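You operate a simulated robot arm through the tools that you are given. There is no shell and no other tool. Be economical: measure what you need, move in short steps, check, and stop when the job is done.

The job below is to be done with a simulated robot arm. You get a single attempt, and the scene is never put back.

## Task
Give the green jar three measures of clay and mix till light gold.
Fine: measure knob back to its red mark; mix at the viewer and leave the jar there, mixer off.

Only the result counts: the job must be done as asked and must still hold three seconds after the hand-in. Knocking over, shifting, dropping, spilling or breaking anything else fails it.

## Robot
A 7-joint arm with a two-finger parallel gripper, fixed in place. Base frame: the origin is at the foot of the arm, x ahead of it, y to its left, z up; the work surface is at about z = 700. Units: mm, degrees, N and s.
With the tool pointing down near the work surface it reaches from about 140 to 660 mm from the base axis. Its first joint turns from -66.0 to 66.0 degrees. Payload 2.4 kg.
Tool frame: the origin (TCP) lies between the finger pads and is the grasp point; the fingertips stand 30 mm ahead of it; z points along the fingers, y is the line along which they close. Largest opening 94 mm; finger width 28, thickness 10; the body of the gripper, 50 by 96 mm, starts 55 mm behind the TCP.
Orientation is that of the tool frame in the base frame, as a unit quaternion [x, y, z, w]. With the fingers straight down and closing along the base's y, the tool's x points along the base's -x, its y along +y and its z along -z.

## Interface
- The arm moves only by the tool play_rows. Its argument "targets" is a list of rows, each a list of 7 numbers: the turn, a rotation vector about the tool's x, y, z in degrees, then the shift along the tool's x, y, z in mm, then the opening, from 0 (shut) to 1 (fully open). In form: [[ax, ay, az, tx, ty, tz, hand], ...]. A call has 1 to 12 rows; each row shifts and turns the commanded pose from where the row before left it, along the tool's axes as they then stand. A row lasts 0.2 s, in which the tool goes at most 50 mm and 8.6 degrees; a call with a longer step from one row to the next is refused whole, and so is a gripper value outside its range. Where a pose cannot be reached the arm comes as near as it can. A force on the tool above 90 N (or 10 N above the force at the start of the call, whichever is more), or a blocked arm, ends the call early, and 0.2 s more pass. Each finger travels about 153 mm/s and halts on what it meets, pressing with about 21 N; the grip force reading is that of the motor and also rises with nothing between the fingers. The clock runs only during rows and for 0.2 s after the last one: add rows that do not move to give the fingers time. The reply holds the time, the measured pose of the TCP, the force on the tool along the base axes, the opening and the grip force, in the units named above and with some noise, with the torque about the TCP (base axes, N m) and any sound that the robot's microphone picked up.
- Cameras (640 x 400 px; columns grow to the right, rows downward): "scene" is fixed at [38.4, 470.8, 1446.9]; the picture's right is [-0.77, -0.64, 0.00], its down [-0.34, 0.41, -0.84] and it looks along [0.54, -0.65, -0.54] (base axes); focal length 317 px, centre (320, 200). "wrist" rides on the gripper at [76, 14, -102] in the tool frame; the picture's right is [-0.18, 0.98, 0.00], its down [-0.75, -0.14, -0.64] and it looks along [-0.63, -0.12, 0.77] (tool axes); focal length 243 px, centre (320, 200). There is no depth. A picture from a camera that has moved, and an enlarged one, comes with that camera's place and axes in the base frame and with its lens.
- capture(camera): a new picture of that camera. No time passes.
- zoom(camera, box): a new picture of the part [left, top, right, bottom] of that camera's present view, enlarged. No time passes.
- finish_job(): hands the job in; it is judged then, once.

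Work in short steps. Places have to be worked out from the pictures, the camera data and where the tool is seen: move nearer, look again, correct. Check each grasp and each placing, and mend what went wrong. You have 120 turns and 64 pictures in all, those below and enlarged ones among them. Open the gripper and draw the arm clear of the work before you hand the job in, unless the task says otherwise; then end with one line.

The tools are called after ">>>" as name(argument=value, ...) on one line, values as JSON. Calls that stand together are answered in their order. play_rows: Moves the arm, as the interface text tells. Its arguments: {"type":"object","properties":{"targets":{"type":"array","items":{"type":"array","items":{"type":"number"}}}},"required":["targets"]} The other tools are called the same way: capture (camera) takes a picture; zoom (camera, box) takes an enlarged picture of a part of a camera's view; finish_job () hands the job in.

At the start:

```text
time_s: 0.0
eef_pos: [415.0, 124.0, 1213.1]
tcp_rot: [0.0, 1.0, -0.001, 0.0]
wrist_force: [0.5, -0.4, 0.0]
moment: [-0.01, -0.01, 0.01]
finger_gap: 94.3
gripper_force: 0.1
```

scene: 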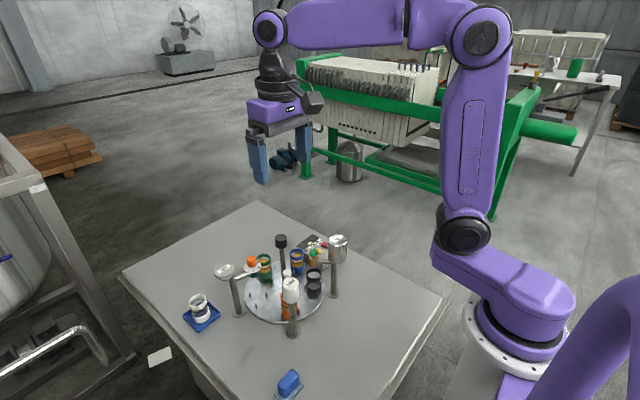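
wrist: 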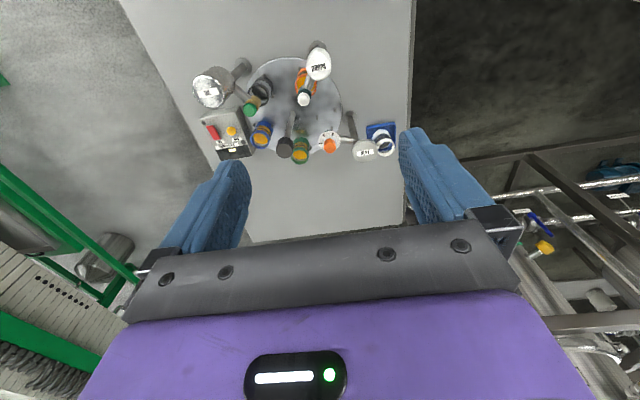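

The table holds a turntable with jars, dispensers and a mixer. I'll zoom in on both views to make out the details.

>>> zoom(camera="scene", box=[170, 210, 370, 350])

>>> zoom(camera="wrist", box=[180, 30, 410, 175])

```text
2.86 times, centred on (270, 280) of scene
camera zoom: at [38.4, 470.8, 1446.9], right [-0.77, -0.64, 0.0], down [-0.34, 0.41, -0.84], along [0.54, -0.65, -0.54], focal length 905 px, centre (463, -29)
```

zoom: 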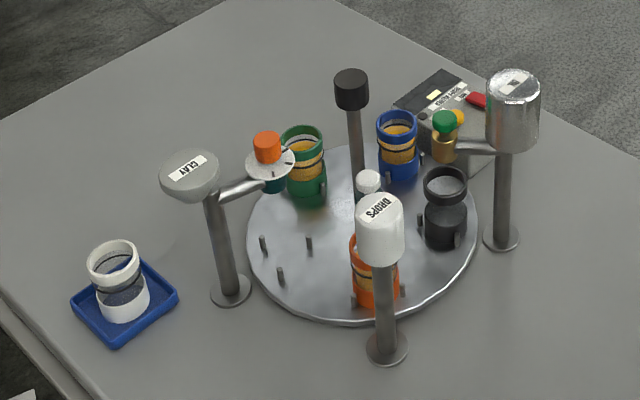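

```text
2.76 times, centred on (295, 102) of wrist
camera zoom: at [338.2, 136.9, 1315.2], right [0.18, 0.98, 0.0], down [0.75, -0.14, 0.64], along [0.63, -0.12, -0.77], focal length 669 px, centre (389, 469)
```

zoom: 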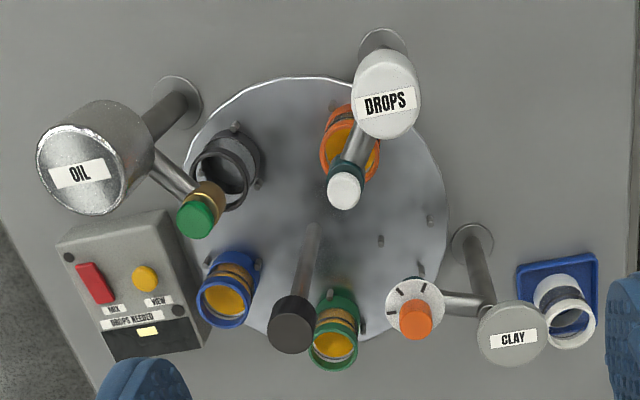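

The jars sit on a turntable. Its centre is near (529, 43), with the CLAY, OIL and DROPS stations and a MIX/VIEW box around it. I'll lower the wrist camera for a closer look, staying well above everything.

>>> play_rows(targets=[[0, 0, 0, 20, -6, 36, 1], [0, 0, 0, 20, -6, 36, 1], [0, 0, 0, 20, -6, 36, 1], [0, 0, 0, 20, -6, 36, 1], [0, 0, 0, 20, -6, 36, 1], [0, 0, 0, 20, -6, 36, 1]])

>>> capture(camera="wrist")

```text
time_s: 1.4
eef_pos: [297.1, 87.6, 998.0]
tcp_rot: [0.0, 1.0, 0.0, 0.0]
wrist_force: [-1.4, -0.8, 0.0]
moment: [0.0, 0.0, 0.01]
finger_gap: 94.1
gripper_force: 0.1
```

```text
59 pictures are left
camera wrist: at [220.8, 100.1, 1099.0], right [0.18, 0.98, 0.0], down [0.75, -0.14, 0.64], along [0.63, -0.12, -0.77], focal length 243 px, centre (320, 200)
```

wrist: 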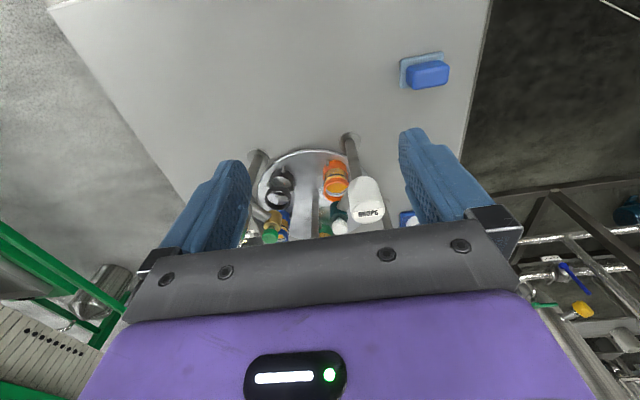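

The camera picture's top faces the base, so the gripper hides what lies further out. I'll move forward to bring the stations into the clear upper part.

>>> play_rows(targets=[[0, 0, 0, -45, 0, 0, 1], [0, 0, 0, -45, 0, 0, 1], [0, 0, 0, -45, 0, 0, 1]])

>>> zoom(camera="wrist", box=[120, 0, 440, 200])

```text
time_s: 2.2
eef_pos: [431.8, 86.1, 999.1]
tcp_rot: [0.0, 1.0, -0.001, -0.001]
wrist_force: [0.1, 0.3, -0.1]
moment: [0.0, -0.02, -0.02]
finger_gap: 94.1
gripper_force: 0.0
```

```text
2.00 times, centred on (280, 100) of wrist
camera zoom: at [354.9, 100.3, 1100.6], right [0.18, 0.98, 0.0], down [0.75, -0.14, 0.64], along [0.63, -0.12, -0.77], focal length 485 px, centre (400, 400)
```

zoom: 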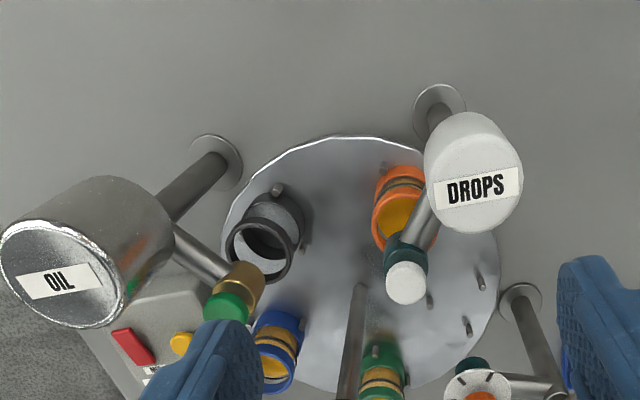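

I'll move a bit further forward and left, for a good look at the clay dial and the box.

>>> play_rows(targets=[[0, 0, 0, -40, 0, -15, 1], [0, 0, 0, -40, 0, -15, 1]])

>>> zoom(camera="wrist", box=[340, 60, 460, 160])

>>> capture(camera="wrist")

```text
time_s: 2.8
eef_pos: [511.7, 86.2, 1029.2]
tcp_rot: [0.0, 1.0, -0.001, 0.0]
wrist_force: [0.2, 0.2, 0.2]
moment: [0.0, -0.02, 0.01]
finger_gap: 94.2
gripper_force: 0.1
```

```text
4.00 times, centred on (400, 110) of wrist
camera zoom: at [434.9, 100.3, 1130.5], right [0.18, 0.98, 0.0], down [0.75, -0.14, 0.64], along [0.63, -0.12, -0.77], focal length 970 px, centre (0, 560)
```

zoom: 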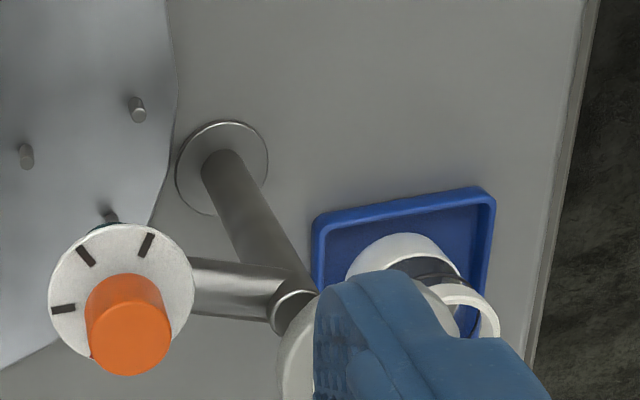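

```text
56 pictures are left
camera wrist: at [434.9, 100.3, 1130.5], right [0.18, 0.98, 0.0], down [0.75, -0.14, 0.64], along [0.63, -0.12, -0.77], focal length 243 px, centre (320, 200)
```

wrist: 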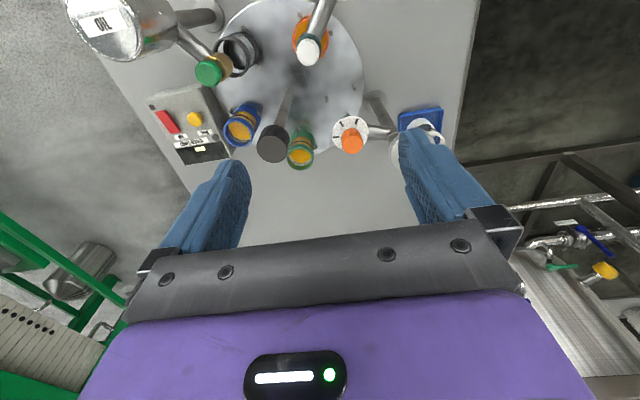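

The dial has black marks around the orange knob. I'll enlarge the dial and the box.

>>> zoom(camera="wrist", box=[326, 108, 376, 160])

>>> zoom(camera="wrist", box=[140, 50, 370, 190])

>>> zoom(camera="scene", box=[210, 230, 290, 290])

```text
7.69 times, centred on (351, 134) of wrist
camera zoom: at [434.9, 100.3, 1130.5], right [0.18, 0.98, 0.0], down [0.75, -0.14, 0.64], along [0.63, -0.12, -0.77], focal length 1866 px, centre (82, 708)
```

zoom: 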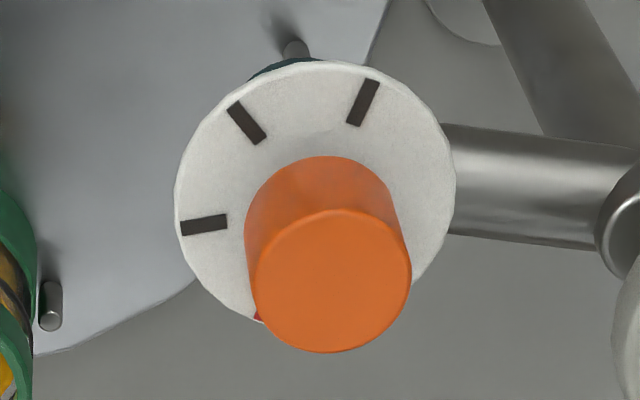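

```text
2.78 times, centred on (255, 120) of wrist
camera zoom: at [434.9, 100.3, 1130.5], right [0.18, 0.98, 0.0], down [0.75, -0.14, 0.64], along [0.63, -0.12, -0.77], focal length 675 px, centre (501, 423)
```

zoom: 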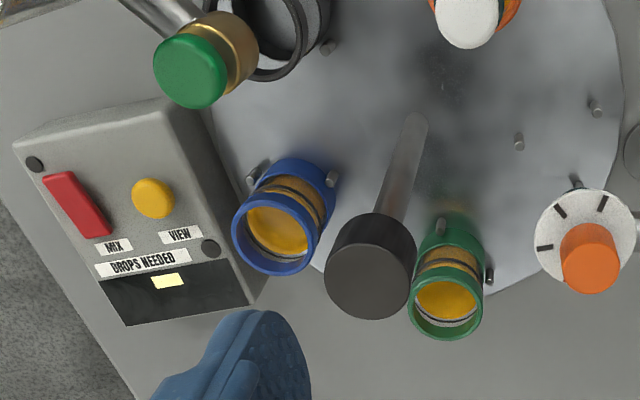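

```text
6.67 times, centred on (250, 260) of scene
camera zoom: at [38.4, 470.8, 1446.9], right [-0.77, -0.64, 0.0], down [-0.34, 0.41, -0.84], along [0.54, -0.65, -0.54], focal length 2111 px, centre (787, -200)
```

zoom: 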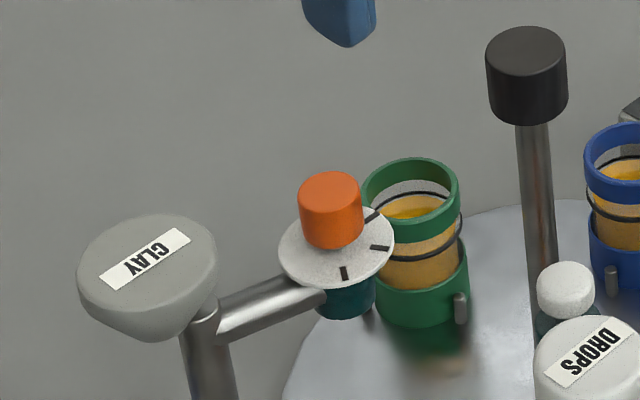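

Triangulating gives a turntable centre (black-knob post) of about (545, 28), with the knob top at z≈902. Slots are 72° apart. Green sits at about 0°, blue (at the viewer) at −72°, and the clay outlet at +72° near (573, 111). I'll tilt the camera down for a square look at the dial.

>>> play_rows(targets=[[0, 8, 0, -12, 6, 0, 1], [0, 8, 0, -12, 6, 0, 1], [0, 8, 0, -12, 6, 0, 1], [0, 8, 0, -12, 6, 0, 1]])

>>> capture(camera="wrist")

```text
time_s: 3.8
eef_pos: [555.7, 111.3, 1018.7]
tcp_rot: [0.0, 0.961, 0.0, -0.278]
wrist_force: [-1.1, -0.1, 0.4]
moment: [0.01, -0.03, 0.0]
finger_gap: 94.0
gripper_force: 0.1
```

```text
52 pictures are left
camera wrist: at [545.3, 124.2, 1144.9], right [0.16, 0.98, -0.1], down [0.98, -0.14, 0.14], along [0.13, -0.12, -0.98], focal length 243 px, centre (320, 200)
```

wrist: 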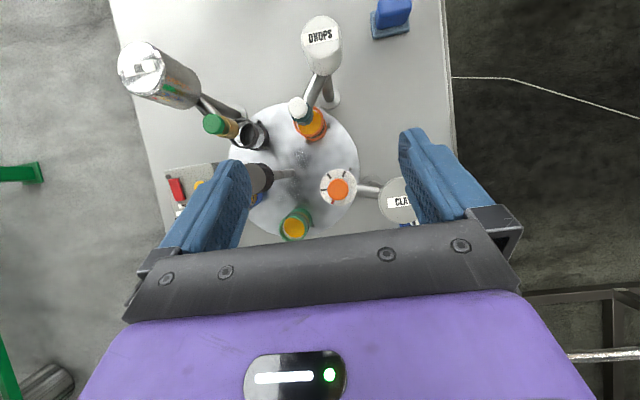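

The dial is now seen almost from straight above, so I'll enlarge it.

>>> zoom(camera="wrist", box=[310, 160, 370, 215])

>>> zoom(camera="wrist", box=[230, 90, 400, 250])

```text
7.27 times, centred on (340, 188) of wrist
camera zoom: at [545.3, 124.2, 1144.9], right [0.16, 0.98, -0.1], down [0.98, -0.14, 0.14], along [0.13, -0.12, -0.98], focal length 1764 px, centre (174, 291)
```

zoom: 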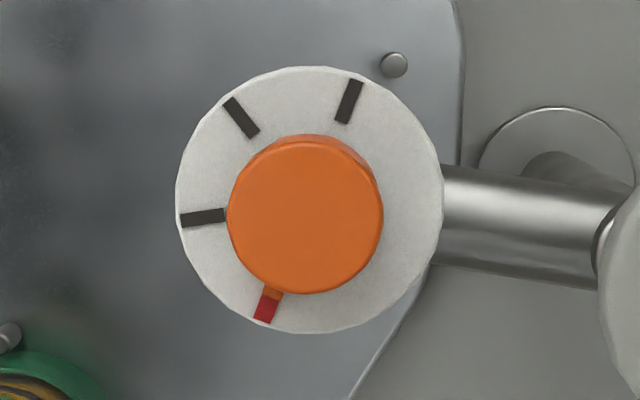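

```text
2.50 times, centred on (315, 170) of wrist
camera zoom: at [545.3, 124.2, 1144.9], right [0.16, 0.98, -0.1], down [0.98, -0.14, 0.14], along [0.13, -0.12, -0.98], focal length 606 px, centre (332, 275)
```

zoom: 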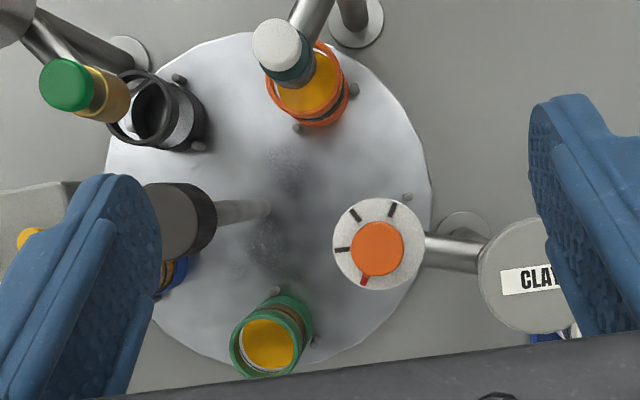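

The knob's small pointer is at the red mark, and three black marks follow clockwise at 60° steps. First I'll turn the table one slot counter-clockwise, so I'll level the tool and go above the black knob at (545.5, 28.5).

>>> play_rows(targets=[[0, -8, 0, 0, -20, 0, 0.7], [0, -8, 0, 0, -20, 0, 0.7], [0, -8, 0, 0, -20, 0, 0.7], [0, -8.3, 0, 0, -20, 0, 0.7], [0, 0, 0, 0, -3, 0, 0.7]])

```text
time_s: 5.0
eef_pos: [555.6, 27.9, 1018.3]
tcp_rot: [0.0, 1.0, 0.0, 0.003]
wrist_force: [0.4, 0.6, 0.7]
moment: [0.0, 0.01, 0.01]
finger_gap: 65.9
gripper_force: 0.1
```

The tool is level. I'll shift to x≈546, go down to z≈925 and check alignment.

>>> play_rows(targets=[[0, 0, 0, 9.5, 0.5, 46, 0.7], [0, 0, 0, 0, 0, 42, 0.7]])

>>> zoom(camera="scene", box=[210, 180, 350, 290])

>>> capture(camera="wrist")

```text
time_s: 5.6
eef_pos: [546.4, 27.8, 929.5]
tcp_rot: [0.0, 1.0, 0.001, 0.002]
wrist_force: [0.7, 0.0, 0.0]
moment: [0.03, -0.01, -0.01]
finger_gap: 65.8
gripper_force: 0.1
```

```text
3.64 times, centred on (280, 235) of scene
camera zoom: at [38.4, 470.8, 1446.9], right [-0.77, -0.64, 0.0], down [-0.34, 0.41, -0.84], along [0.54, -0.65, -0.54], focal length 1151 px, centre (466, 73)
```

zoom: 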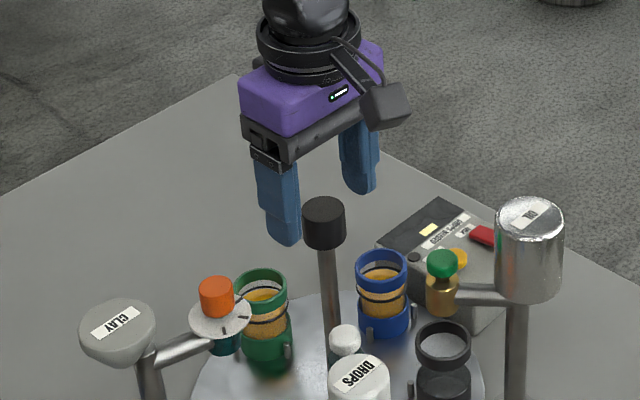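

```text
48 pictures are left
camera wrist: at [469.3, 42.0, 1031.0], right [0.18, 0.98, 0.0], down [0.75, -0.14, 0.65], along [0.63, -0.12, -0.76], focal length 243 px, centre (320, 200)
```

wrist: 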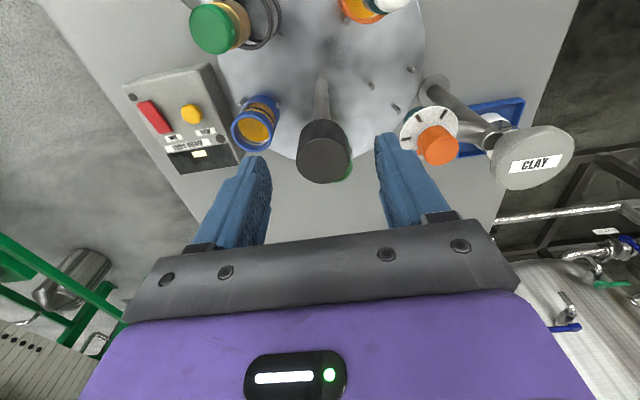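

The knob top works out to (546.7, 29.7) and is centred between the fingers. I'll descend to z≈889 and close.

>>> play_rows(targets=[[0, 0, 0, 0, 1.5, 20, 0.7], [0, 0, 0, 0, 0, 20, 0.7], [0, 0, 0, 0, 0, 0, 0], [0, 0, 0, 0, 0, 0, 0], [0, 0, 0, 0, 0, 0, 0]])

```text
time_s: 6.8
eef_pos: [547.7, 31.0, 891.1]
tcp_rot: [0.001, 1.0, 0.0, 0.002]
wrist_force: [-1.1, 2.3, -2.5]
moment: [0.03, 0.01, 0.0]
finger_gap: 31.2
gripper_force: 45.0
```

The knob is gripped, with a 31 mm gap. I'll try 24° counter-clockwise (seen from above) to learn how it responds.

>>> play_rows(targets=[[0, 0, -8, 0, 0, 0, 0], [0, 0, -8, 0, 0, 0, 0], [0, 0, -8, 0, 0, 0, 0]])

>>> zoom(camera="scene", box=[210, 180, 350, 290])

```text
time_s: 7.6
eef_pos: [545.7, 31.2, 890.9]
tcp_rot: [-0.21, 0.978, -0.001, 0.002]
wrist_force: [-8.8, 4.7, 7.1]
moment: [0.48, -0.63, -0.06]
finger_gap: 31.2
gripper_force: 44.9
```

```text
3.64 times, centred on (280, 235) of scene
camera zoom: at [38.0, 470.9, 1446.9], right [-0.77, -0.64, 0.0], down [-0.34, 0.41, -0.84], along [0.54, -0.65, -0.54], focal length 1151 px, centre (466, 73)
```

zoom: 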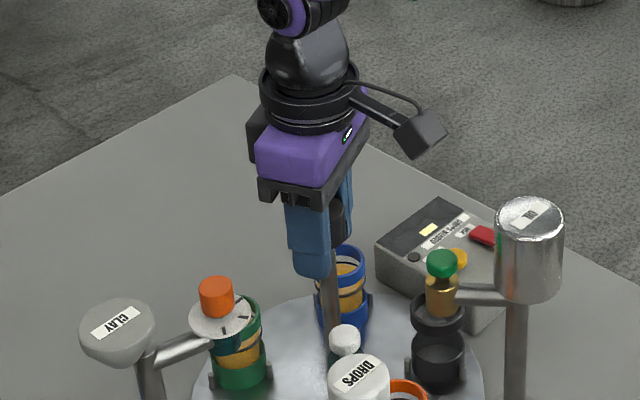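

The table turns with the knob and green is heading for the clay outlet. I'll go on by 48°.

>>> play_rows(targets=[[0, 0, -8, 0, 0, 0, 0], [0, 0, -8, 0, 0, 0, 0], [0, 0, -8, 0, 0, 0, 0], [0, 0, -8, 0, 0, 0, 0], [0, 0, -8, 0, 0, 0, 0], [0, 0, -8, 0, 0, 0, 0], [0, 0, 0, 0, 0, 0, 0]])

>>> zoom(camera="scene", box=[170, 210, 370, 350])

```text
time_s: 9.2
eef_pos: [545.9, 30.6, 890.2]
tcp_rot: [-0.589, 0.808, 0.0, 0.001]
wrist_force: [-20.1, 13.7, 10.7]
moment: [0.72, 0.08, -0.03]
finger_gap: 31.0
gripper_force: 44.3
```

```text
2.86 times, centred on (270, 280) of scene
camera zoom: at [37.7, 471.1, 1446.9], right [-0.77, -0.64, 0.0], down [-0.34, 0.41, -0.84], along [0.54, -0.65, -0.53], focal length 905 px, centre (463, -29)
```

zoom: 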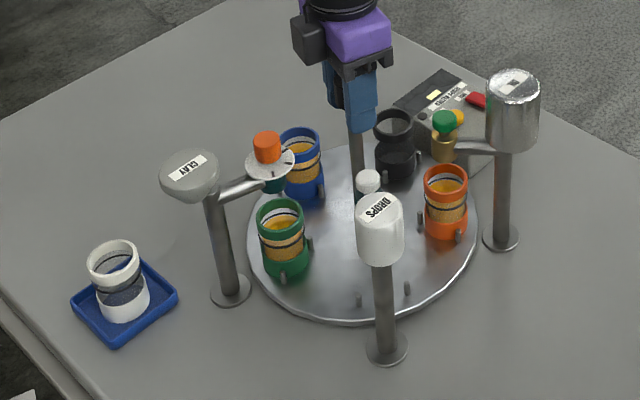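

The gripper has turned 72° and green is near the outlet. The wrist camera now looks toward +y, so I'll use it to check the alignment under the clay spout.

>>> capture(camera="wrist")

>>> zoom(camera="scene", box=[225, 235, 295, 310])

```text
45 pictures are left
camera wrist: at [507.8, -37.1, 991.7], right [-0.88, 0.48, 0.0], down [0.36, 0.67, 0.64], along [0.31, 0.56, -0.77], focal length 243 px, centre (320, 200)
```

wrist: 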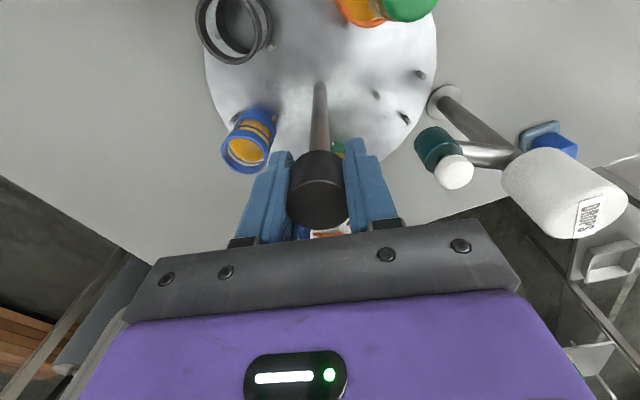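

```text
5.33 times, centred on (260, 272) of scene
camera zoom: at [37.7, 471.1, 1446.9], right [-0.77, -0.64, 0.0], down [-0.34, 0.41, -0.84], along [0.54, -0.65, -0.53], focal length 1688 px, centre (640, -187)
```

zoom: 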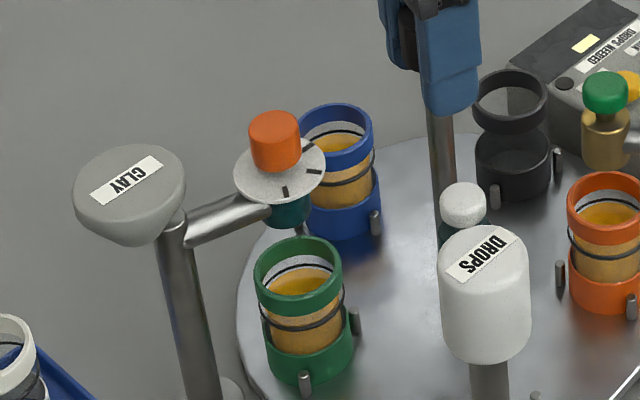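

The spout tip looks a few mm clockwise of the jar centre: jar at about 80°, outlet at about 71°. I'll turn back 8° clockwise, release, rise and look from above.

>>> play_rows(targets=[[0, 0, 8, 0, 0, 0, 0], [0, 0, 0, 0, 0, 0, 0], [0, 0, 0, 0, 0, 0, 0.7], [0, 0, 0, 0, 0, 0, 0.7], [0, 0, 0, 0, 0, -40, 0.7], [0, 0, 0, 0, 0, -45, 0.7]])

>>> zoom(camera="scene", box=[225, 235, 295, 310])

```text
time_s: 10.6
eef_pos: [546.5, 29.1, 975.2]
tcp_rot: [-0.53, 0.848, -0.001, 0.002]
wrist_force: [-0.1, 0.0, 0.6]
moment: [0.03, -0.04, -0.01]
finger_gap: 65.8
gripper_force: 0.1
```

```text
5.33 times, centred on (260, 272) of scene
camera zoom: at [38.4, 470.8, 1446.9], right [-0.77, -0.64, 0.0], down [-0.34, 0.41, -0.84], along [0.54, -0.65, -0.54], focal length 1688 px, centre (640, -187)
```

zoom: 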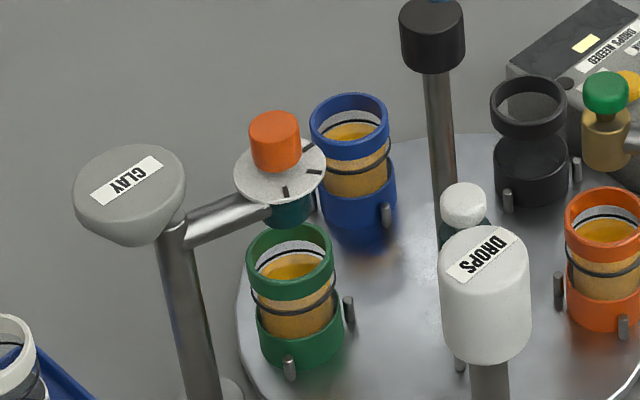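

Now the rim and base centres match the fall line of the spout to within about 3 mm. Next I'll move above the orange knob at (573.5, 112.3), turning to start about 80° counter-clockwise so I have room for a 180° clockwise turn.

>>> play_rows(targets=[[0, 0, 0, -43.3, 6.1, 0, 0.5], [0, 0, 0, -43.3, 6.1, 0, 0.5], [0, 0, -8, 0, 0, 0, 0.5], [0, 0, -8, 0, 0, 0, 0.5], [0, 0, 0, 0, 0, 40, 0.5]])

>>> capture(camera="wrist")

>>> zoom(camera="scene", box=[190, 190, 310, 300])

```text
time_s: 11.8
eef_pos: [574.1, 112.4, 934.4]
tcp_rot: [-0.643, 0.766, -0.002, 0.001]
wrist_force: [-0.2, -0.3, 0.1]
moment: [0.02, 0.0, -0.02]
finger_gap: 46.9
gripper_force: 0.1
```

```text
42 pictures are left
camera wrist: at [545.0, 39.5, 1035.9], right [-0.94, 0.35, 0.0], down [0.27, 0.72, 0.64], along [0.23, 0.6, -0.77], focal length 243 px, centre (320, 200)
```

wrist: 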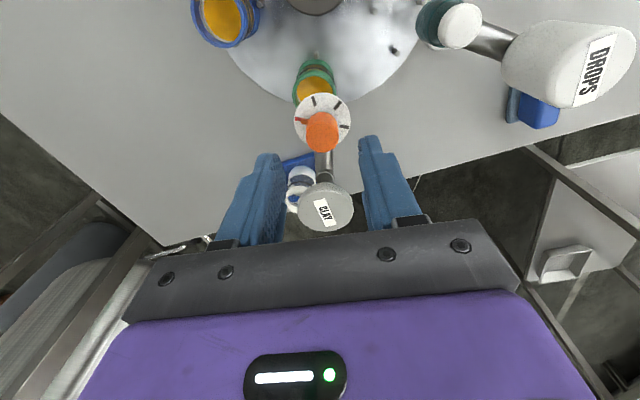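

```text
3.64 times, centred on (250, 245) of scene
camera zoom: at [38.4, 470.8, 1446.9], right [-0.77, -0.64, 0.0], down [-0.34, 0.41, -0.84], along [0.54, -0.65, -0.54], focal length 1151 px, centre (574, 36)
```

zoom: 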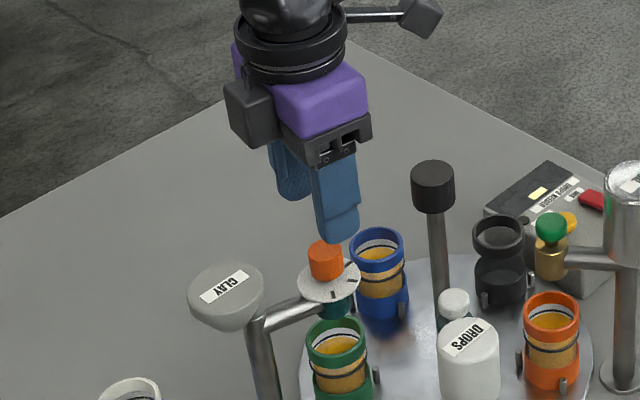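

The knob measures at (571–573, 112) and is centred between the fingers. I'll descend to z≈877 (tips about 7 mm above the plate) and grip.

>>> play_rows(targets=[[0, 0, 0, 0, 1, 30, 0.5], [0, 0, 0, 0, 0, 27, 0.5], [0, 0, 0, 0, 0, 0, 0], [0, 0, 0, 0, 0, 0, 0], [0, 0, 0, 0, 0, 0, 0]])

>>> zoom(camera="scene", box=[225, 235, 295, 310])

```text
time_s: 13.0
eef_pos: [572.2, 113.4, 877.9]
tcp_rot: [-0.642, 0.766, -0.001, 0.001]
wrist_force: [-16.1, 1.2, 6.3]
moment: [-0.35, 0.4, -0.12]
finger_gap: 23.4
gripper_force: 45.0
```

```text
5.33 times, centred on (260, 272) of scene
camera zoom: at [37.9, 470.8, 1447.0], right [-0.77, -0.64, 0.0], down [-0.34, 0.41, -0.84], along [0.54, -0.65, -0.54], focal length 1688 px, centre (640, -187)
```

zoom: 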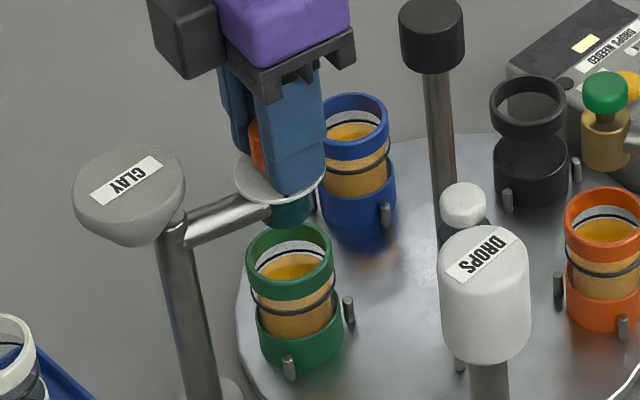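

The knob is gripped with a slight side load, so I'll ease 1.5 mm toward −x and turn 60° clockwise to the first mark.

>>> play_rows(targets=[[0, 0, 0, 0.3, 1.5, 0, 0], [0, 0, 8, 0, 0, 0, 0], [0, 0, 8, 0, 0, 0, 0], [0, 0, 8, 0, 0, 0, 0], [0, 0, 8, 0, 0, 0, 0], [0, 0, 8, 0, 0, 0, 0], [0, 0, 8, 0, 0, 0, 0], [0, 0, 6, 0, 0, 0, 0], [0, 0, 6, 0, 0, 0, 0], [0, 0, 0, 0, 0, 0, 0]])

>>> zoom(camera="scene", box=[225, 235, 295, 310])

```text
time_s: 15.2
eef_pos: [572.0, 113.2, 877.7]
tcp_rot: [-0.173, 0.985, -0.001, 0.002]
wrist_force: [-9.1, 2.4, -5.5]
moment: [0.01, 0.82, 0.0]
finger_gap: 23.2
gripper_force: 45.0
```

```text
5.33 times, centred on (260, 272) of scene
camera zoom: at [38.3, 470.8, 1446.9], right [-0.77, -0.64, 0.0], down [-0.34, 0.41, -0.84], along [0.54, -0.65, -0.54], focal length 1688 px, centre (640, -187)
```

zoom: 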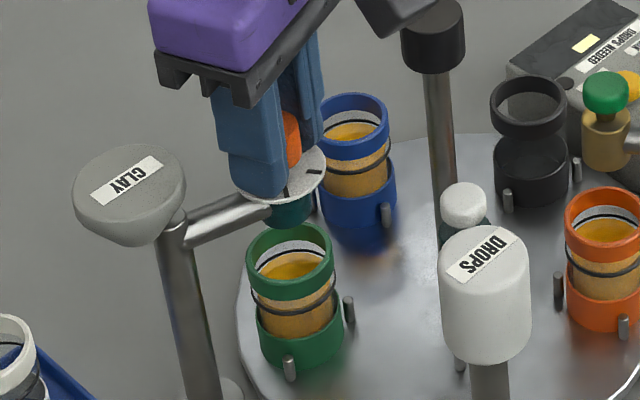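

The knob followed 60° with no visible flow or sound. I'll go on 60° to the second mark.

>>> play_rows(targets=[[0, 0, 8, 0, 0, 0, 0], [0, 0, 8, 0, 0, 0, 0], [0, 0, 8, 0, 0, 0, 0], [0, 0, 8, 0, 0, 0, 0], [0, 0, 8, 0, 0, 0, 0], [0, 0, 8, 0, 0, 0, 0], [0, 0, 6, 0, 0, 0, 0], [0, 0, 6, 0, 0, 0, 0], [0, 0, 0, 0, 0, 0, 0]])

>>> capture(camera="wrist")

```text
time_s: 17.2
eef_pos: [572.2, 114.3, 878.4]
tcp_rot: [0.343, 0.939, 0.001, 0.003]
wrist_force: [-3.8, 6.2, -19.0]
moment: [-0.99, -0.51, -0.04]
finger_gap: 23.2
gripper_force: 44.7
```

```text
38 pictures are left
camera wrist: at [521.6, 173.5, 978.9], right [0.77, 0.63, 0.0], down [0.48, -0.59, 0.64], along [0.41, -0.5, -0.76], focal length 243 px, centre (320, 200)
```

wrist: 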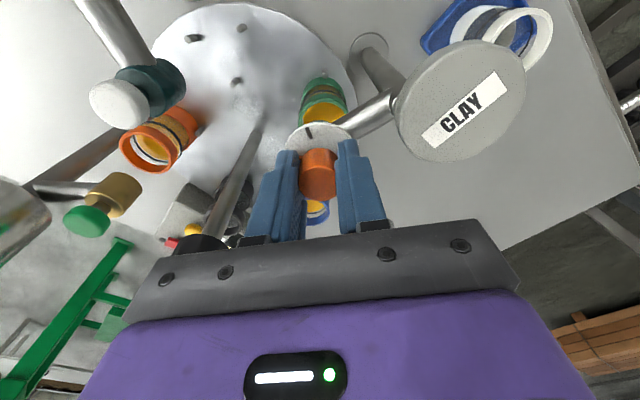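

Still gripping, with the angle at 120°. I'll go the last 60° to the third mark.

>>> play_rows(targets=[[0, 0, 8, 0, 0, 0, 0], [0, 0, 8, 0, 0, 0, 0], [0, 0, 8, 0, 0, 0, 0], [0, 0, 8, 0, 0, 0, 0], [0, 0, 8, 0, 0, 0, 0], [0, 0, 8, 0, 0, 0, 0], [0, 0, 6, 0, 0, 0, 0], [0, 0, 6, 0, 0, 0, 0], [0, 0, 0, 0, 0, 0, 0]])

>>> capture(camera="wrist")

>>> zoom(camera="scene", box=[225, 235, 295, 310])

```text
time_s: 19.2
eef_pos: [571.6, 114.4, 879.9]
tcp_rot: [0.767, 0.642, 0.0, 0.001]
wrist_force: [-3.7, 11.5, -7.3]
moment: [-0.96, 0.92, -0.01]
finger_gap: 23.3
gripper_force: 44.2
```

```text
37 pictures are left
camera wrist: at [598.6, 186.1, 979.5], right [0.94, -0.35, 0.0], down [-0.27, -0.72, 0.64], along [-0.22, -0.6, -0.77], focal length 243 px, centre (320, 200)
```

wrist: 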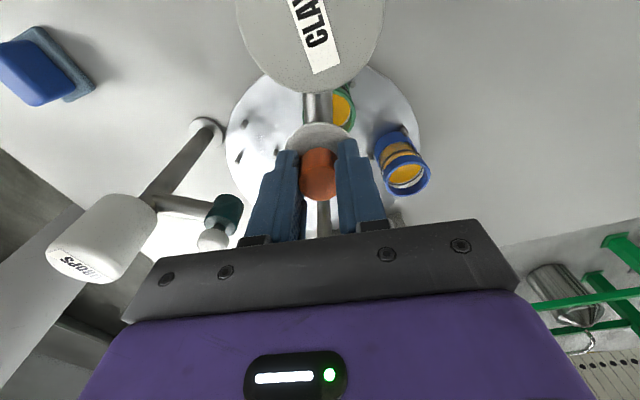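

```text
5.33 times, centred on (260, 272) of scene
camera zoom: at [38.5, 471.1, 1446.8], right [-0.77, -0.64, 0.0], down [-0.34, 0.41, -0.84], along [0.54, -0.65, -0.54], focal length 1688 px, centre (640, -187)
```

zoom: 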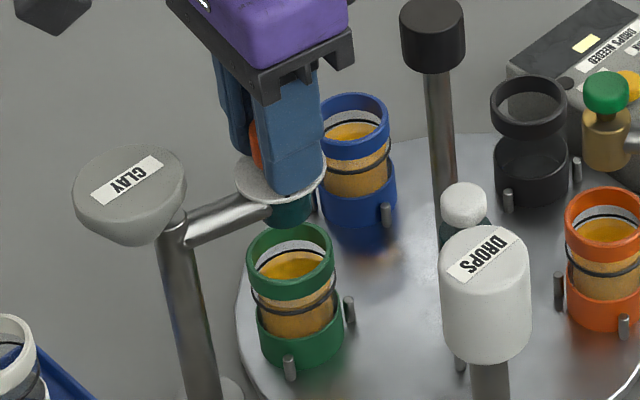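

The hand has turned 180°, with nothing visible in the jar yet. I'll release and rise to check where the pointer really is.

>>> play_rows(targets=[[0, 0, 0, 0, 0, 0, 0.5], [0, 0, 0, 0, 0, 0, 0.5], [0, 0, 0, 0, 0, -40, 0.5], [0, 0, 0, 0, 0, -40, 0.5], [0, 0, 0, 0, 0, -40, 0.5]])

>>> zoom(camera="wrist", box=[270, 40, 390, 140])

```text
time_s: 20.4
eef_pos: [569.7, 114.9, 997.9]
tcp_rot: [0.766, 0.643, 0.002, 0.002]
wrist_force: [0.4, 0.2, -0.2]
moment: [0.0, -0.02, 0.04]
finger_gap: 47.1
gripper_force: 0.0
```

```text
4.00 times, centred on (330, 90) of wrist
camera zoom: at [596.1, 187.0, 1098.9], right [0.94, -0.35, 0.0], down [-0.27, -0.72, 0.64], along [-0.22, -0.6, -0.77], focal length 970 px, centre (280, 640)
```

zoom: 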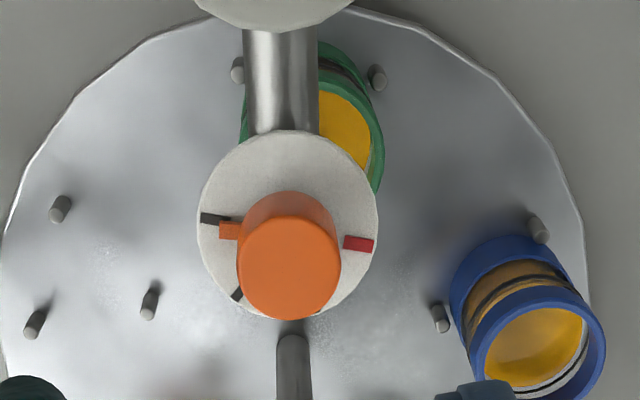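

The pointer has nearly reached the third mark. I'll enlarge it to judge the remaining error.

>>> zoom(camera="wrist", box=[315, 68, 369, 124])

```text
7.14 times, centred on (342, 96) of wrist
camera zoom: at [596.1, 187.0, 1098.9], right [0.94, -0.35, 0.0], down [-0.27, -0.72, 0.64], along [-0.22, -0.6, -0.77], focal length 1733 px, centre (163, 943)
```

zoom: 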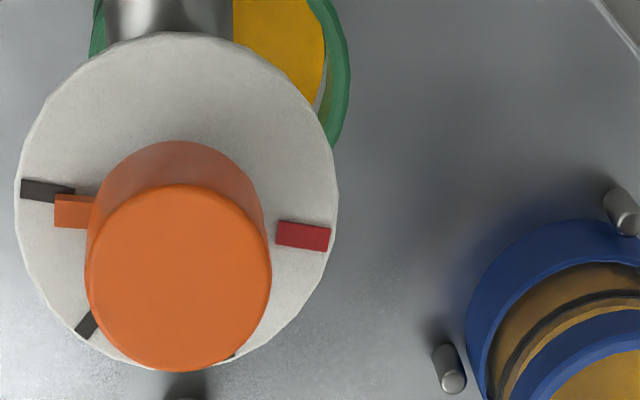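

The pointer is about 5° short of mark 3, from slight slip. I'll go back down re-centred, grip, turn 5° more and then look.

>>> play_rows(targets=[[0, 0, 0, -1.5, 2.6, 40, 0.5], [0, 0, 0, 0, 0, 40, 0.5], [0, 0, 0, 0, 0, 40, 0.5], [0, 0, 0, 0, 0, 0, 0], [0, 0, 0, 0, 0, 0, 0], [0, 0, 0, 0, 0, 0, 0], [0, 0, 5.5, 0, 0, 0, 0], [0, 0, 0, 0, 0, 0, 0]])

>>> zoom(camera="wrist", box=[260, 60, 380, 210])

```text
time_s: 22.2
eef_pos: [572.5, 113.3, 878.4]
tcp_rot: [0.796, 0.605, 0.001, 0.001]
wrist_force: [-16.2, -0.2, 7.2]
moment: [-0.19, 0.18, 0.01]
finger_gap: 22.9
gripper_force: 44.8
```

```text
2.67 times, centred on (320, 135) of wrist
camera zoom: at [605.5, 182.5, 980.1], right [0.9, -0.44, 0.0], down [-0.34, -0.69, 0.64], along [-0.28, -0.58, -0.77], focal length 647 px, centre (320, 373)
```

zoom: 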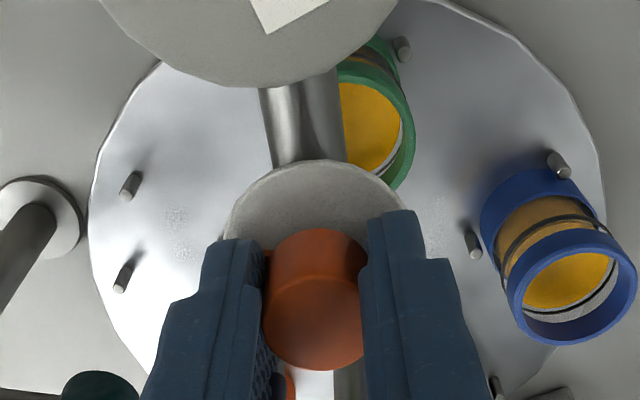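

The pointer should now be at mark 3. I'll turn back counter-clockwise 90° first and check for clay.

>>> play_rows(targets=[[0, 0, 0, 0, -1, 0, 0], [0, 0, -8, 0, 0, 0, 0], [0, 0, -8, 0, 0, 0, 0], [0, 0, -8, 0, 0, 0, 0], [0, 0, -8, 0, 0, 0, 0], [0, 0, -8, 0, 0, 0, 0], [0, 0, -8, 0, 0, 0, 0], [0, 0, -8, 0, 0, 0, 0], [0, 0, -8, 0, 0, 0, 0], [0, 0, -8, 0, 0, 0, 0], [0, 0, -8, 0, 0, 0, 0], [0, 0, -8, 0, 0, 0, 0]])

>>> play_rows(targets=[[0, 0, -8, 0, 0, 0, 0], [0, 0, -8, 0, 0, 0, 0], [0, 0, -8, 0, 0, 0, 0], [0, 0, -8, 0, 0, 0, 0], [0, 0, -8, 0, 0, 0, 0], [0, 0, -8, 0, 0, 0, 0], [0, 0, -8, 0, 0, 0, 0], [0, 0, -8, 0, 0, 0, 0], [0, 0, -8, 0, 0, 0, 0], [0, 0, -8, 0, 0, 0, 0], [0, 0, -8, 0, 0, 0, 0]])

>>> zoom(camera="scene", box=[225, 235, 295, 310])

```text
time_s: 24.8
eef_pos: [571.4, 113.2, 878.9]
tcp_rot: [0.15, 0.989, 0.001, 0.003]
wrist_force: [-10.1, 15.6, 11.2]
moment: [0.32, 0.84, -0.02]
finger_gap: 23.2
gripper_force: 45.2
```

```text
time_s: 27.2
eef_pos: [572.2, 113.7, 878.6]
tcp_rot: [-0.579, 0.815, -0.001, 0.002]
wrist_force: [-14.1, 17.6, 13.4]
moment: [1.4, 0.25, -0.02]
finger_gap: 23.2
gripper_force: 44.4
```

```text
5.33 times, centred on (260, 272) of scene
camera zoom: at [37.8, 471.1, 1446.8], right [-0.77, -0.64, 0.0], down [-0.34, 0.41, -0.84], along [0.54, -0.65, -0.53], focal length 1688 px, centre (640, -187)
```

zoom: 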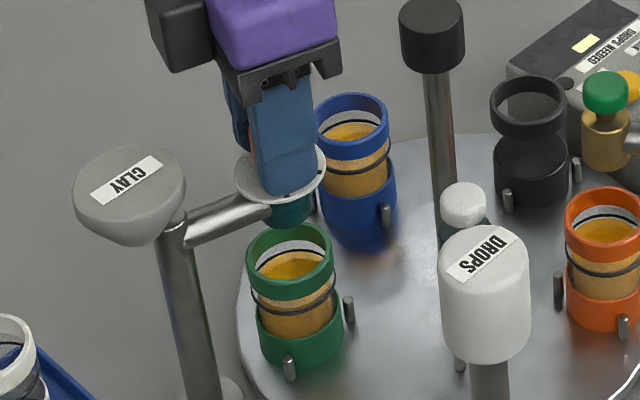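

That is 176° back and still nothing has fallen; it may only drop at the red mark. I'll go 9° further and wait.

>>> play_rows(targets=[[0, 0, -4.5, 0, 0, 0, 0], [0, 0, -4.5, 0, 0, 0, 0], [0, 0, 0, 0, 0, 0, 0], [0, 0, 0, 0, 0, 0, 0], [0, 0, 0, 0, 0, 0, 0]])

>>> zoom(camera="scene", box=[225, 235, 295, 310])

```text
time_s: 28.4
eef_pos: [571.9, 113.4, 878.7]
tcp_rot: [-0.64, 0.768, -0.001, 0.002]
wrist_force: [-19.3, 17.6, 16.9]
moment: [0.47, 0.33, -0.49]
finger_gap: 23.3
gripper_force: 44.7
```

```text
5.33 times, centred on (260, 272) of scene
camera zoom: at [37.6, 471.1, 1446.8], right [-0.77, -0.64, 0.0], down [-0.34, 0.41, -0.84], along [0.54, -0.65, -0.53], focal length 1688 px, centre (640, -187)
```

zoom: 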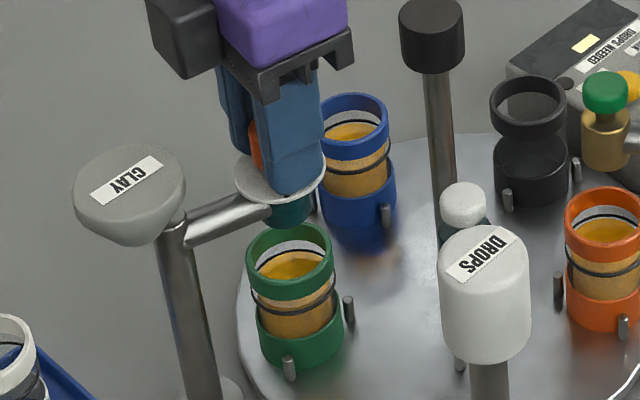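

A −0.49 N·m moment shows the knob is against its stop at red. I'll release, rise and look at the dial and the jar contents.

>>> play_rows(targets=[[0, 0, 0, 0, 0, 0, 0.5], [0, 0, 0, 0, 0, 0, 0.5], [0, 0, 0, 0, 0, -40, 0.5], [0, 0, 0, 0, 0, -40, 0.5], [0, 8, 0, 0, 0, -40, 0.5], [0, 8, 0, -25, 0, -20, 0.5], [0, 8, 0, -25, 0, 0, 0.5]])

>>> zoom(camera="wrist", box=[240, 30, 400, 170])

```text
time_s: 30.0
eef_pos: [582.3, 161.6, 1006.9]
tcp_rot: [-0.623, 0.753, -0.136, -0.159]
wrist_force: [-0.2, 0.0, -0.7]
moment: [0.0, 0.02, 0.02]
finger_gap: 47.0
gripper_force: 0.0
```

```text
2.86 times, centred on (320, 100) of wrist
camera zoom: at [561.5, 137.2, 1130.7], right [-0.93, 0.35, -0.08], down [0.31, 0.91, 0.28], along [0.17, 0.24, -0.96], focal length 693 px, centre (320, 486)
```

zoom: 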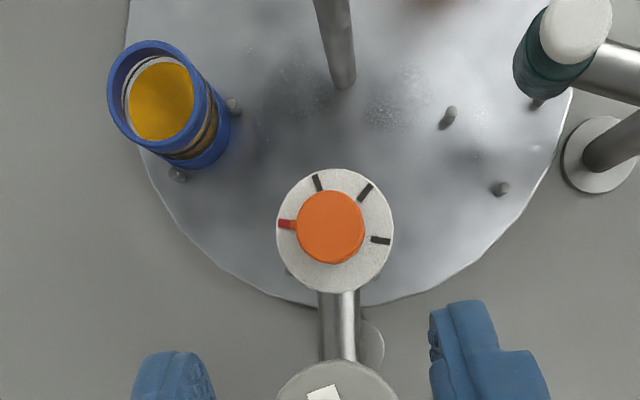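

The pointer is back on red and the jar is fully under the dial. I'll enlarge the jar in the scene view to see whether clay went in.

>>> zoom(camera="scene", box=[245, 255, 275, 290])

>>> zoom(camera="scene", box=[245, 242, 305, 300])

```text
11.43 times, centred on (260, 272) of scene
camera zoom: at [38.5, 470.7, 1447.0], right [-0.77, -0.64, 0.0], down [-0.34, 0.41, -0.84], along [0.54, -0.65, -0.54], focal length 3618 px, centre (1006, -629)
```

zoom: 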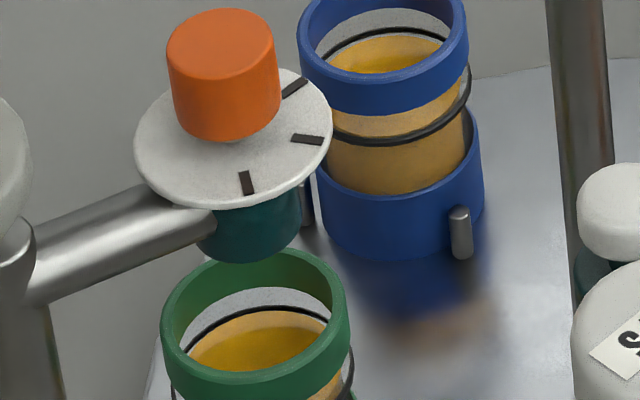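

```text
6.90 times, centred on (275, 271) of scene
camera zoom: at [38.5, 470.7, 1447.0], right [-0.77, -0.64, 0.0], down [-0.34, 0.41, -0.84], along [0.54, -0.65, -0.54], focal length 2183 px, centre (630, -290)
```

zoom: 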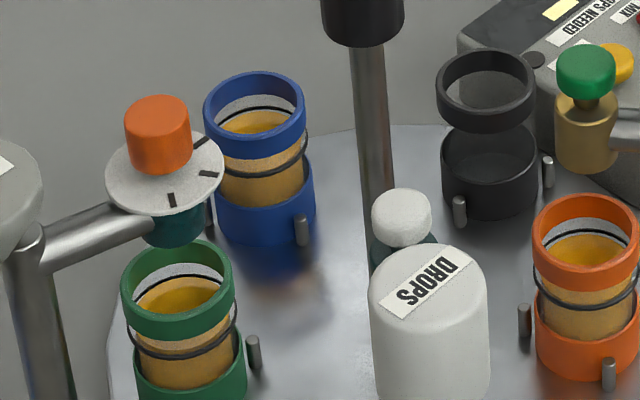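

Red is confirmed, but it's unclear whether clay was added. I'll enlarge the jar mouth and compare it with the identical earlier view.

>>> zoom(camera="scene", box=[225, 235, 295, 310])

>>> zoom(camera="scene", box=[250, 262, 276, 296])

```text
5.33 times, centred on (260, 272) of scene
camera zoom: at [38.5, 470.7, 1447.0], right [-0.77, -0.64, 0.0], down [-0.34, 0.41, -0.84], along [0.54, -0.65, -0.54], focal length 1688 px, centre (640, -187)
```

zoom: 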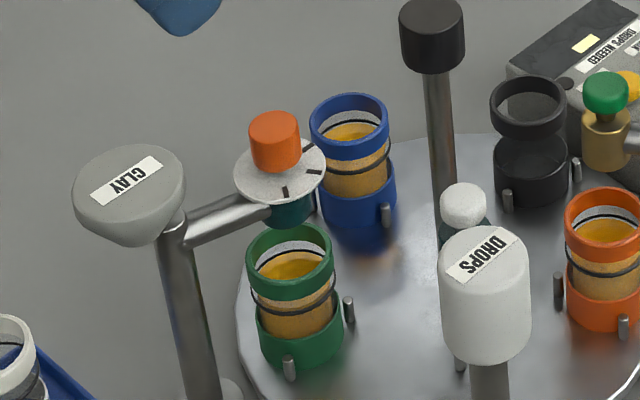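

```text
11.76 times, centred on (263, 279) of scene
camera zoom: at [38.5, 470.7, 1447.0], right [-0.77, -0.64, 0.0], down [-0.34, 0.41, -0.84], along [0.54, -0.65, -0.54], focal length 3725 px, centre (991, -729)
```

zoom: 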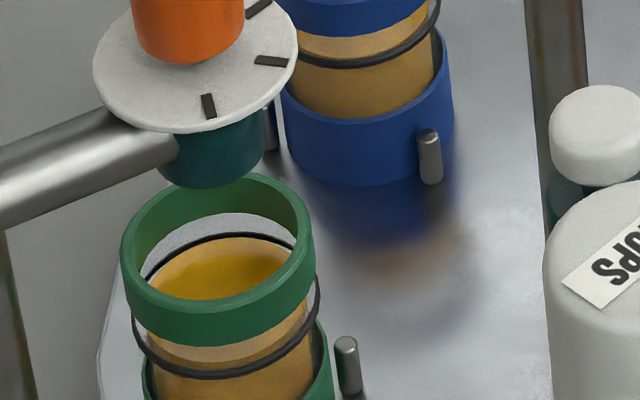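

The jar position is well centred, but added clay can't be told by eye before mixing. I'll take green to the viewer (143° clockwise) and see how the colour responds. First I'll level the hand and go above the black knob.

>>> play_rows(targets=[[0, -8, 0, 0, 0, 0, 0.7], [0, -8, 0, 0, 0, 0, 0.7], [0, -8, 0, 0, 0, 0, 0.7], [0, 0, 0, 34.2, 3.2, 0, 0.7], [0, 0, 0, 34.2, 3.2, 0, 0.7], [0, 0, 0, 34.2, 3.2, 0, 0.7], [0, 0, 0, 34.2, 3.2, 0, 0.7], [0, 0, 0, 0, 0, 30, 0.7]])

```text
time_s: 31.8
eef_pos: [545.2, 29.5, 977.2]
tcp_rot: [-0.64, 0.768, -0.001, 0.002]
wrist_force: [0.6, -0.1, 0.4]
moment: [0.0, 0.02, 0.0]
finger_gap: 66.0
gripper_force: 0.1
```

I'm centred over the black knob. I'll descend and grip it.

>>> play_rows(targets=[[0, 0, 0, 0, 0, 45, 0.7], [0, 0, 0, 0, 0, 42, 0.7], [0, 0, 0, 0, 0, 0, 0], [0, 0, 0, 0, 0, 0, 0], [0, 0, 0, 0, 0, 0, 0]])

>>> zoom(camera="scene", box=[170, 210, 370, 350])

```text
time_s: 33.0
eef_pos: [545.5, 30.7, 890.9]
tcp_rot: [-0.64, 0.769, -0.001, 0.001]
wrist_force: [-8.3, 0.5, 2.3]
moment: [0.33, 0.47, -0.03]
finger_gap: 31.6
gripper_force: 44.9
```

```text
2.86 times, centred on (270, 280) of scene
camera zoom: at [38.2, 470.8, 1446.9], right [-0.77, -0.64, 0.0], down [-0.34, 0.41, -0.84], along [0.54, -0.65, -0.54], focal length 905 px, centre (463, -29)
```

zoom: 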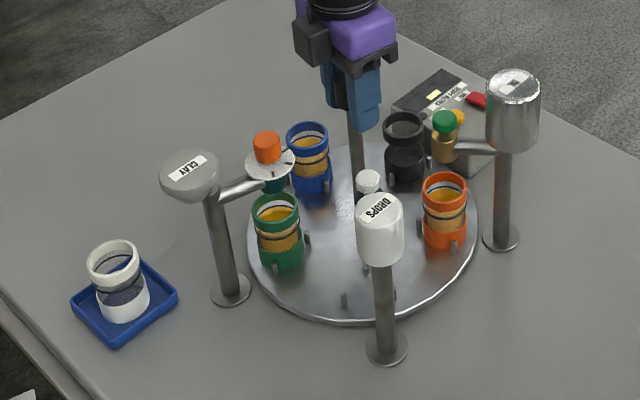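

I have the grip. I'll turn 88° clockwise, and then the rest in the next call.

>>> play_rows(targets=[[0, 0, 8, 0, 0, 0, 0], [0, 0, 8, 0, 0, 0, 0], [0, 0, 8, 0, 0, 0, 0], [0, 0, 8, 0, 0, 0, 0], [0, 0, 8, 0, 0, 0, 0], [0, 0, 8, 0, 0, 0, 0], [0, 0, 8, 0, 0, 0, 0], [0, 0, 8, 0, 0, 0, 0], [0, 0, 8, 0, 0, 0, 0], [0, 0, 8, 0, 0, 0, 0], [0, 0, 8, 0, 0, 0, 0]])

>>> play_rows(targets=[[0, 0, 8, 0, 0, 0, 0], [0, 0, 8, 0, 0, 0, 0], [0, 0, 8, 0, 0, 0, 0], [0, 0, 8, 0, 0, 0, 0], [0, 0, 8, 0, 0, 0, 0], [0, 0, 8, 0, 0, 0, 0], [0, 0, 7, 0, 0, 0, 0], [0, 0, 0, 0, 0, 0, 0]])

>>> zoom(camera="scene", box=[170, 210, 370, 350])

```text
time_s: 35.4
eef_pos: [545.8, 29.5, 891.9]
tcp_rot: [0.076, 0.997, 0.0, 0.004]
wrist_force: [-5.5, -3.5, 31.3]
moment: [-0.47, 0.06, 0.06]
finger_gap: 31.7
gripper_force: 45.0
```

```text
time_s: 37.2
eef_pos: [545.5, 29.9, 891.3]
tcp_rot: [0.527, 0.85, 0.002, 0.003]
wrist_force: [1.8, -8.9, 20.3]
moment: [-1.14, 0.23, -0.03]
finger_gap: 31.8
gripper_force: 44.9
```

```text
2.86 times, centred on (270, 280) of scene
camera zoom: at [38.1, 470.5, 1447.0], right [-0.77, -0.64, 0.0], down [-0.34, 0.41, -0.84], along [0.54, -0.65, -0.54], focal length 905 px, centre (463, -29)
```

zoom: 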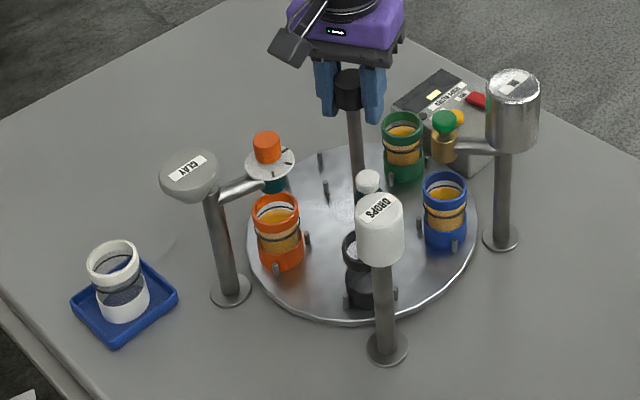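

Green is at the box. I'll release, rise and look at the box with the wrist camera, which now faces it.

>>> play_rows(targets=[[0, 0, 0, 0, 0, 0, 0.7], [0, 0, 0, 0, 0, 0, 0.7], [0, 0, 0, 0, 0, -45, 0.7], [0, 0, 0, 0, 0, -45, 0.7]])

>>> capture(camera="wrist")

```text
time_s: 38.2
eef_pos: [543.2, 30.1, 978.0]
tcp_rot: [0.526, 0.85, 0.001, 0.002]
wrist_force: [0.9, -0.8, 0.8]
moment: [-0.01, 0.02, -0.03]
finger_gap: 66.0
gripper_force: 0.0
```

```text
23 pictures are left
camera wrist: at [521.5, 103.6, 1079.9], right [0.96, 0.27, 0.0], down [0.21, -0.74, 0.64], along [0.18, -0.62, -0.77], focal length 243 px, centre (320, 200)
```

wrist: 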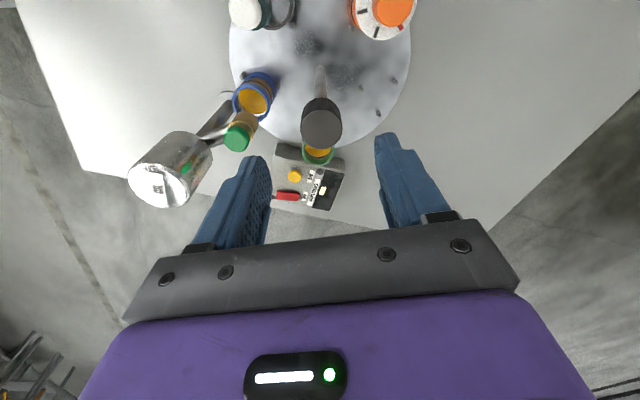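

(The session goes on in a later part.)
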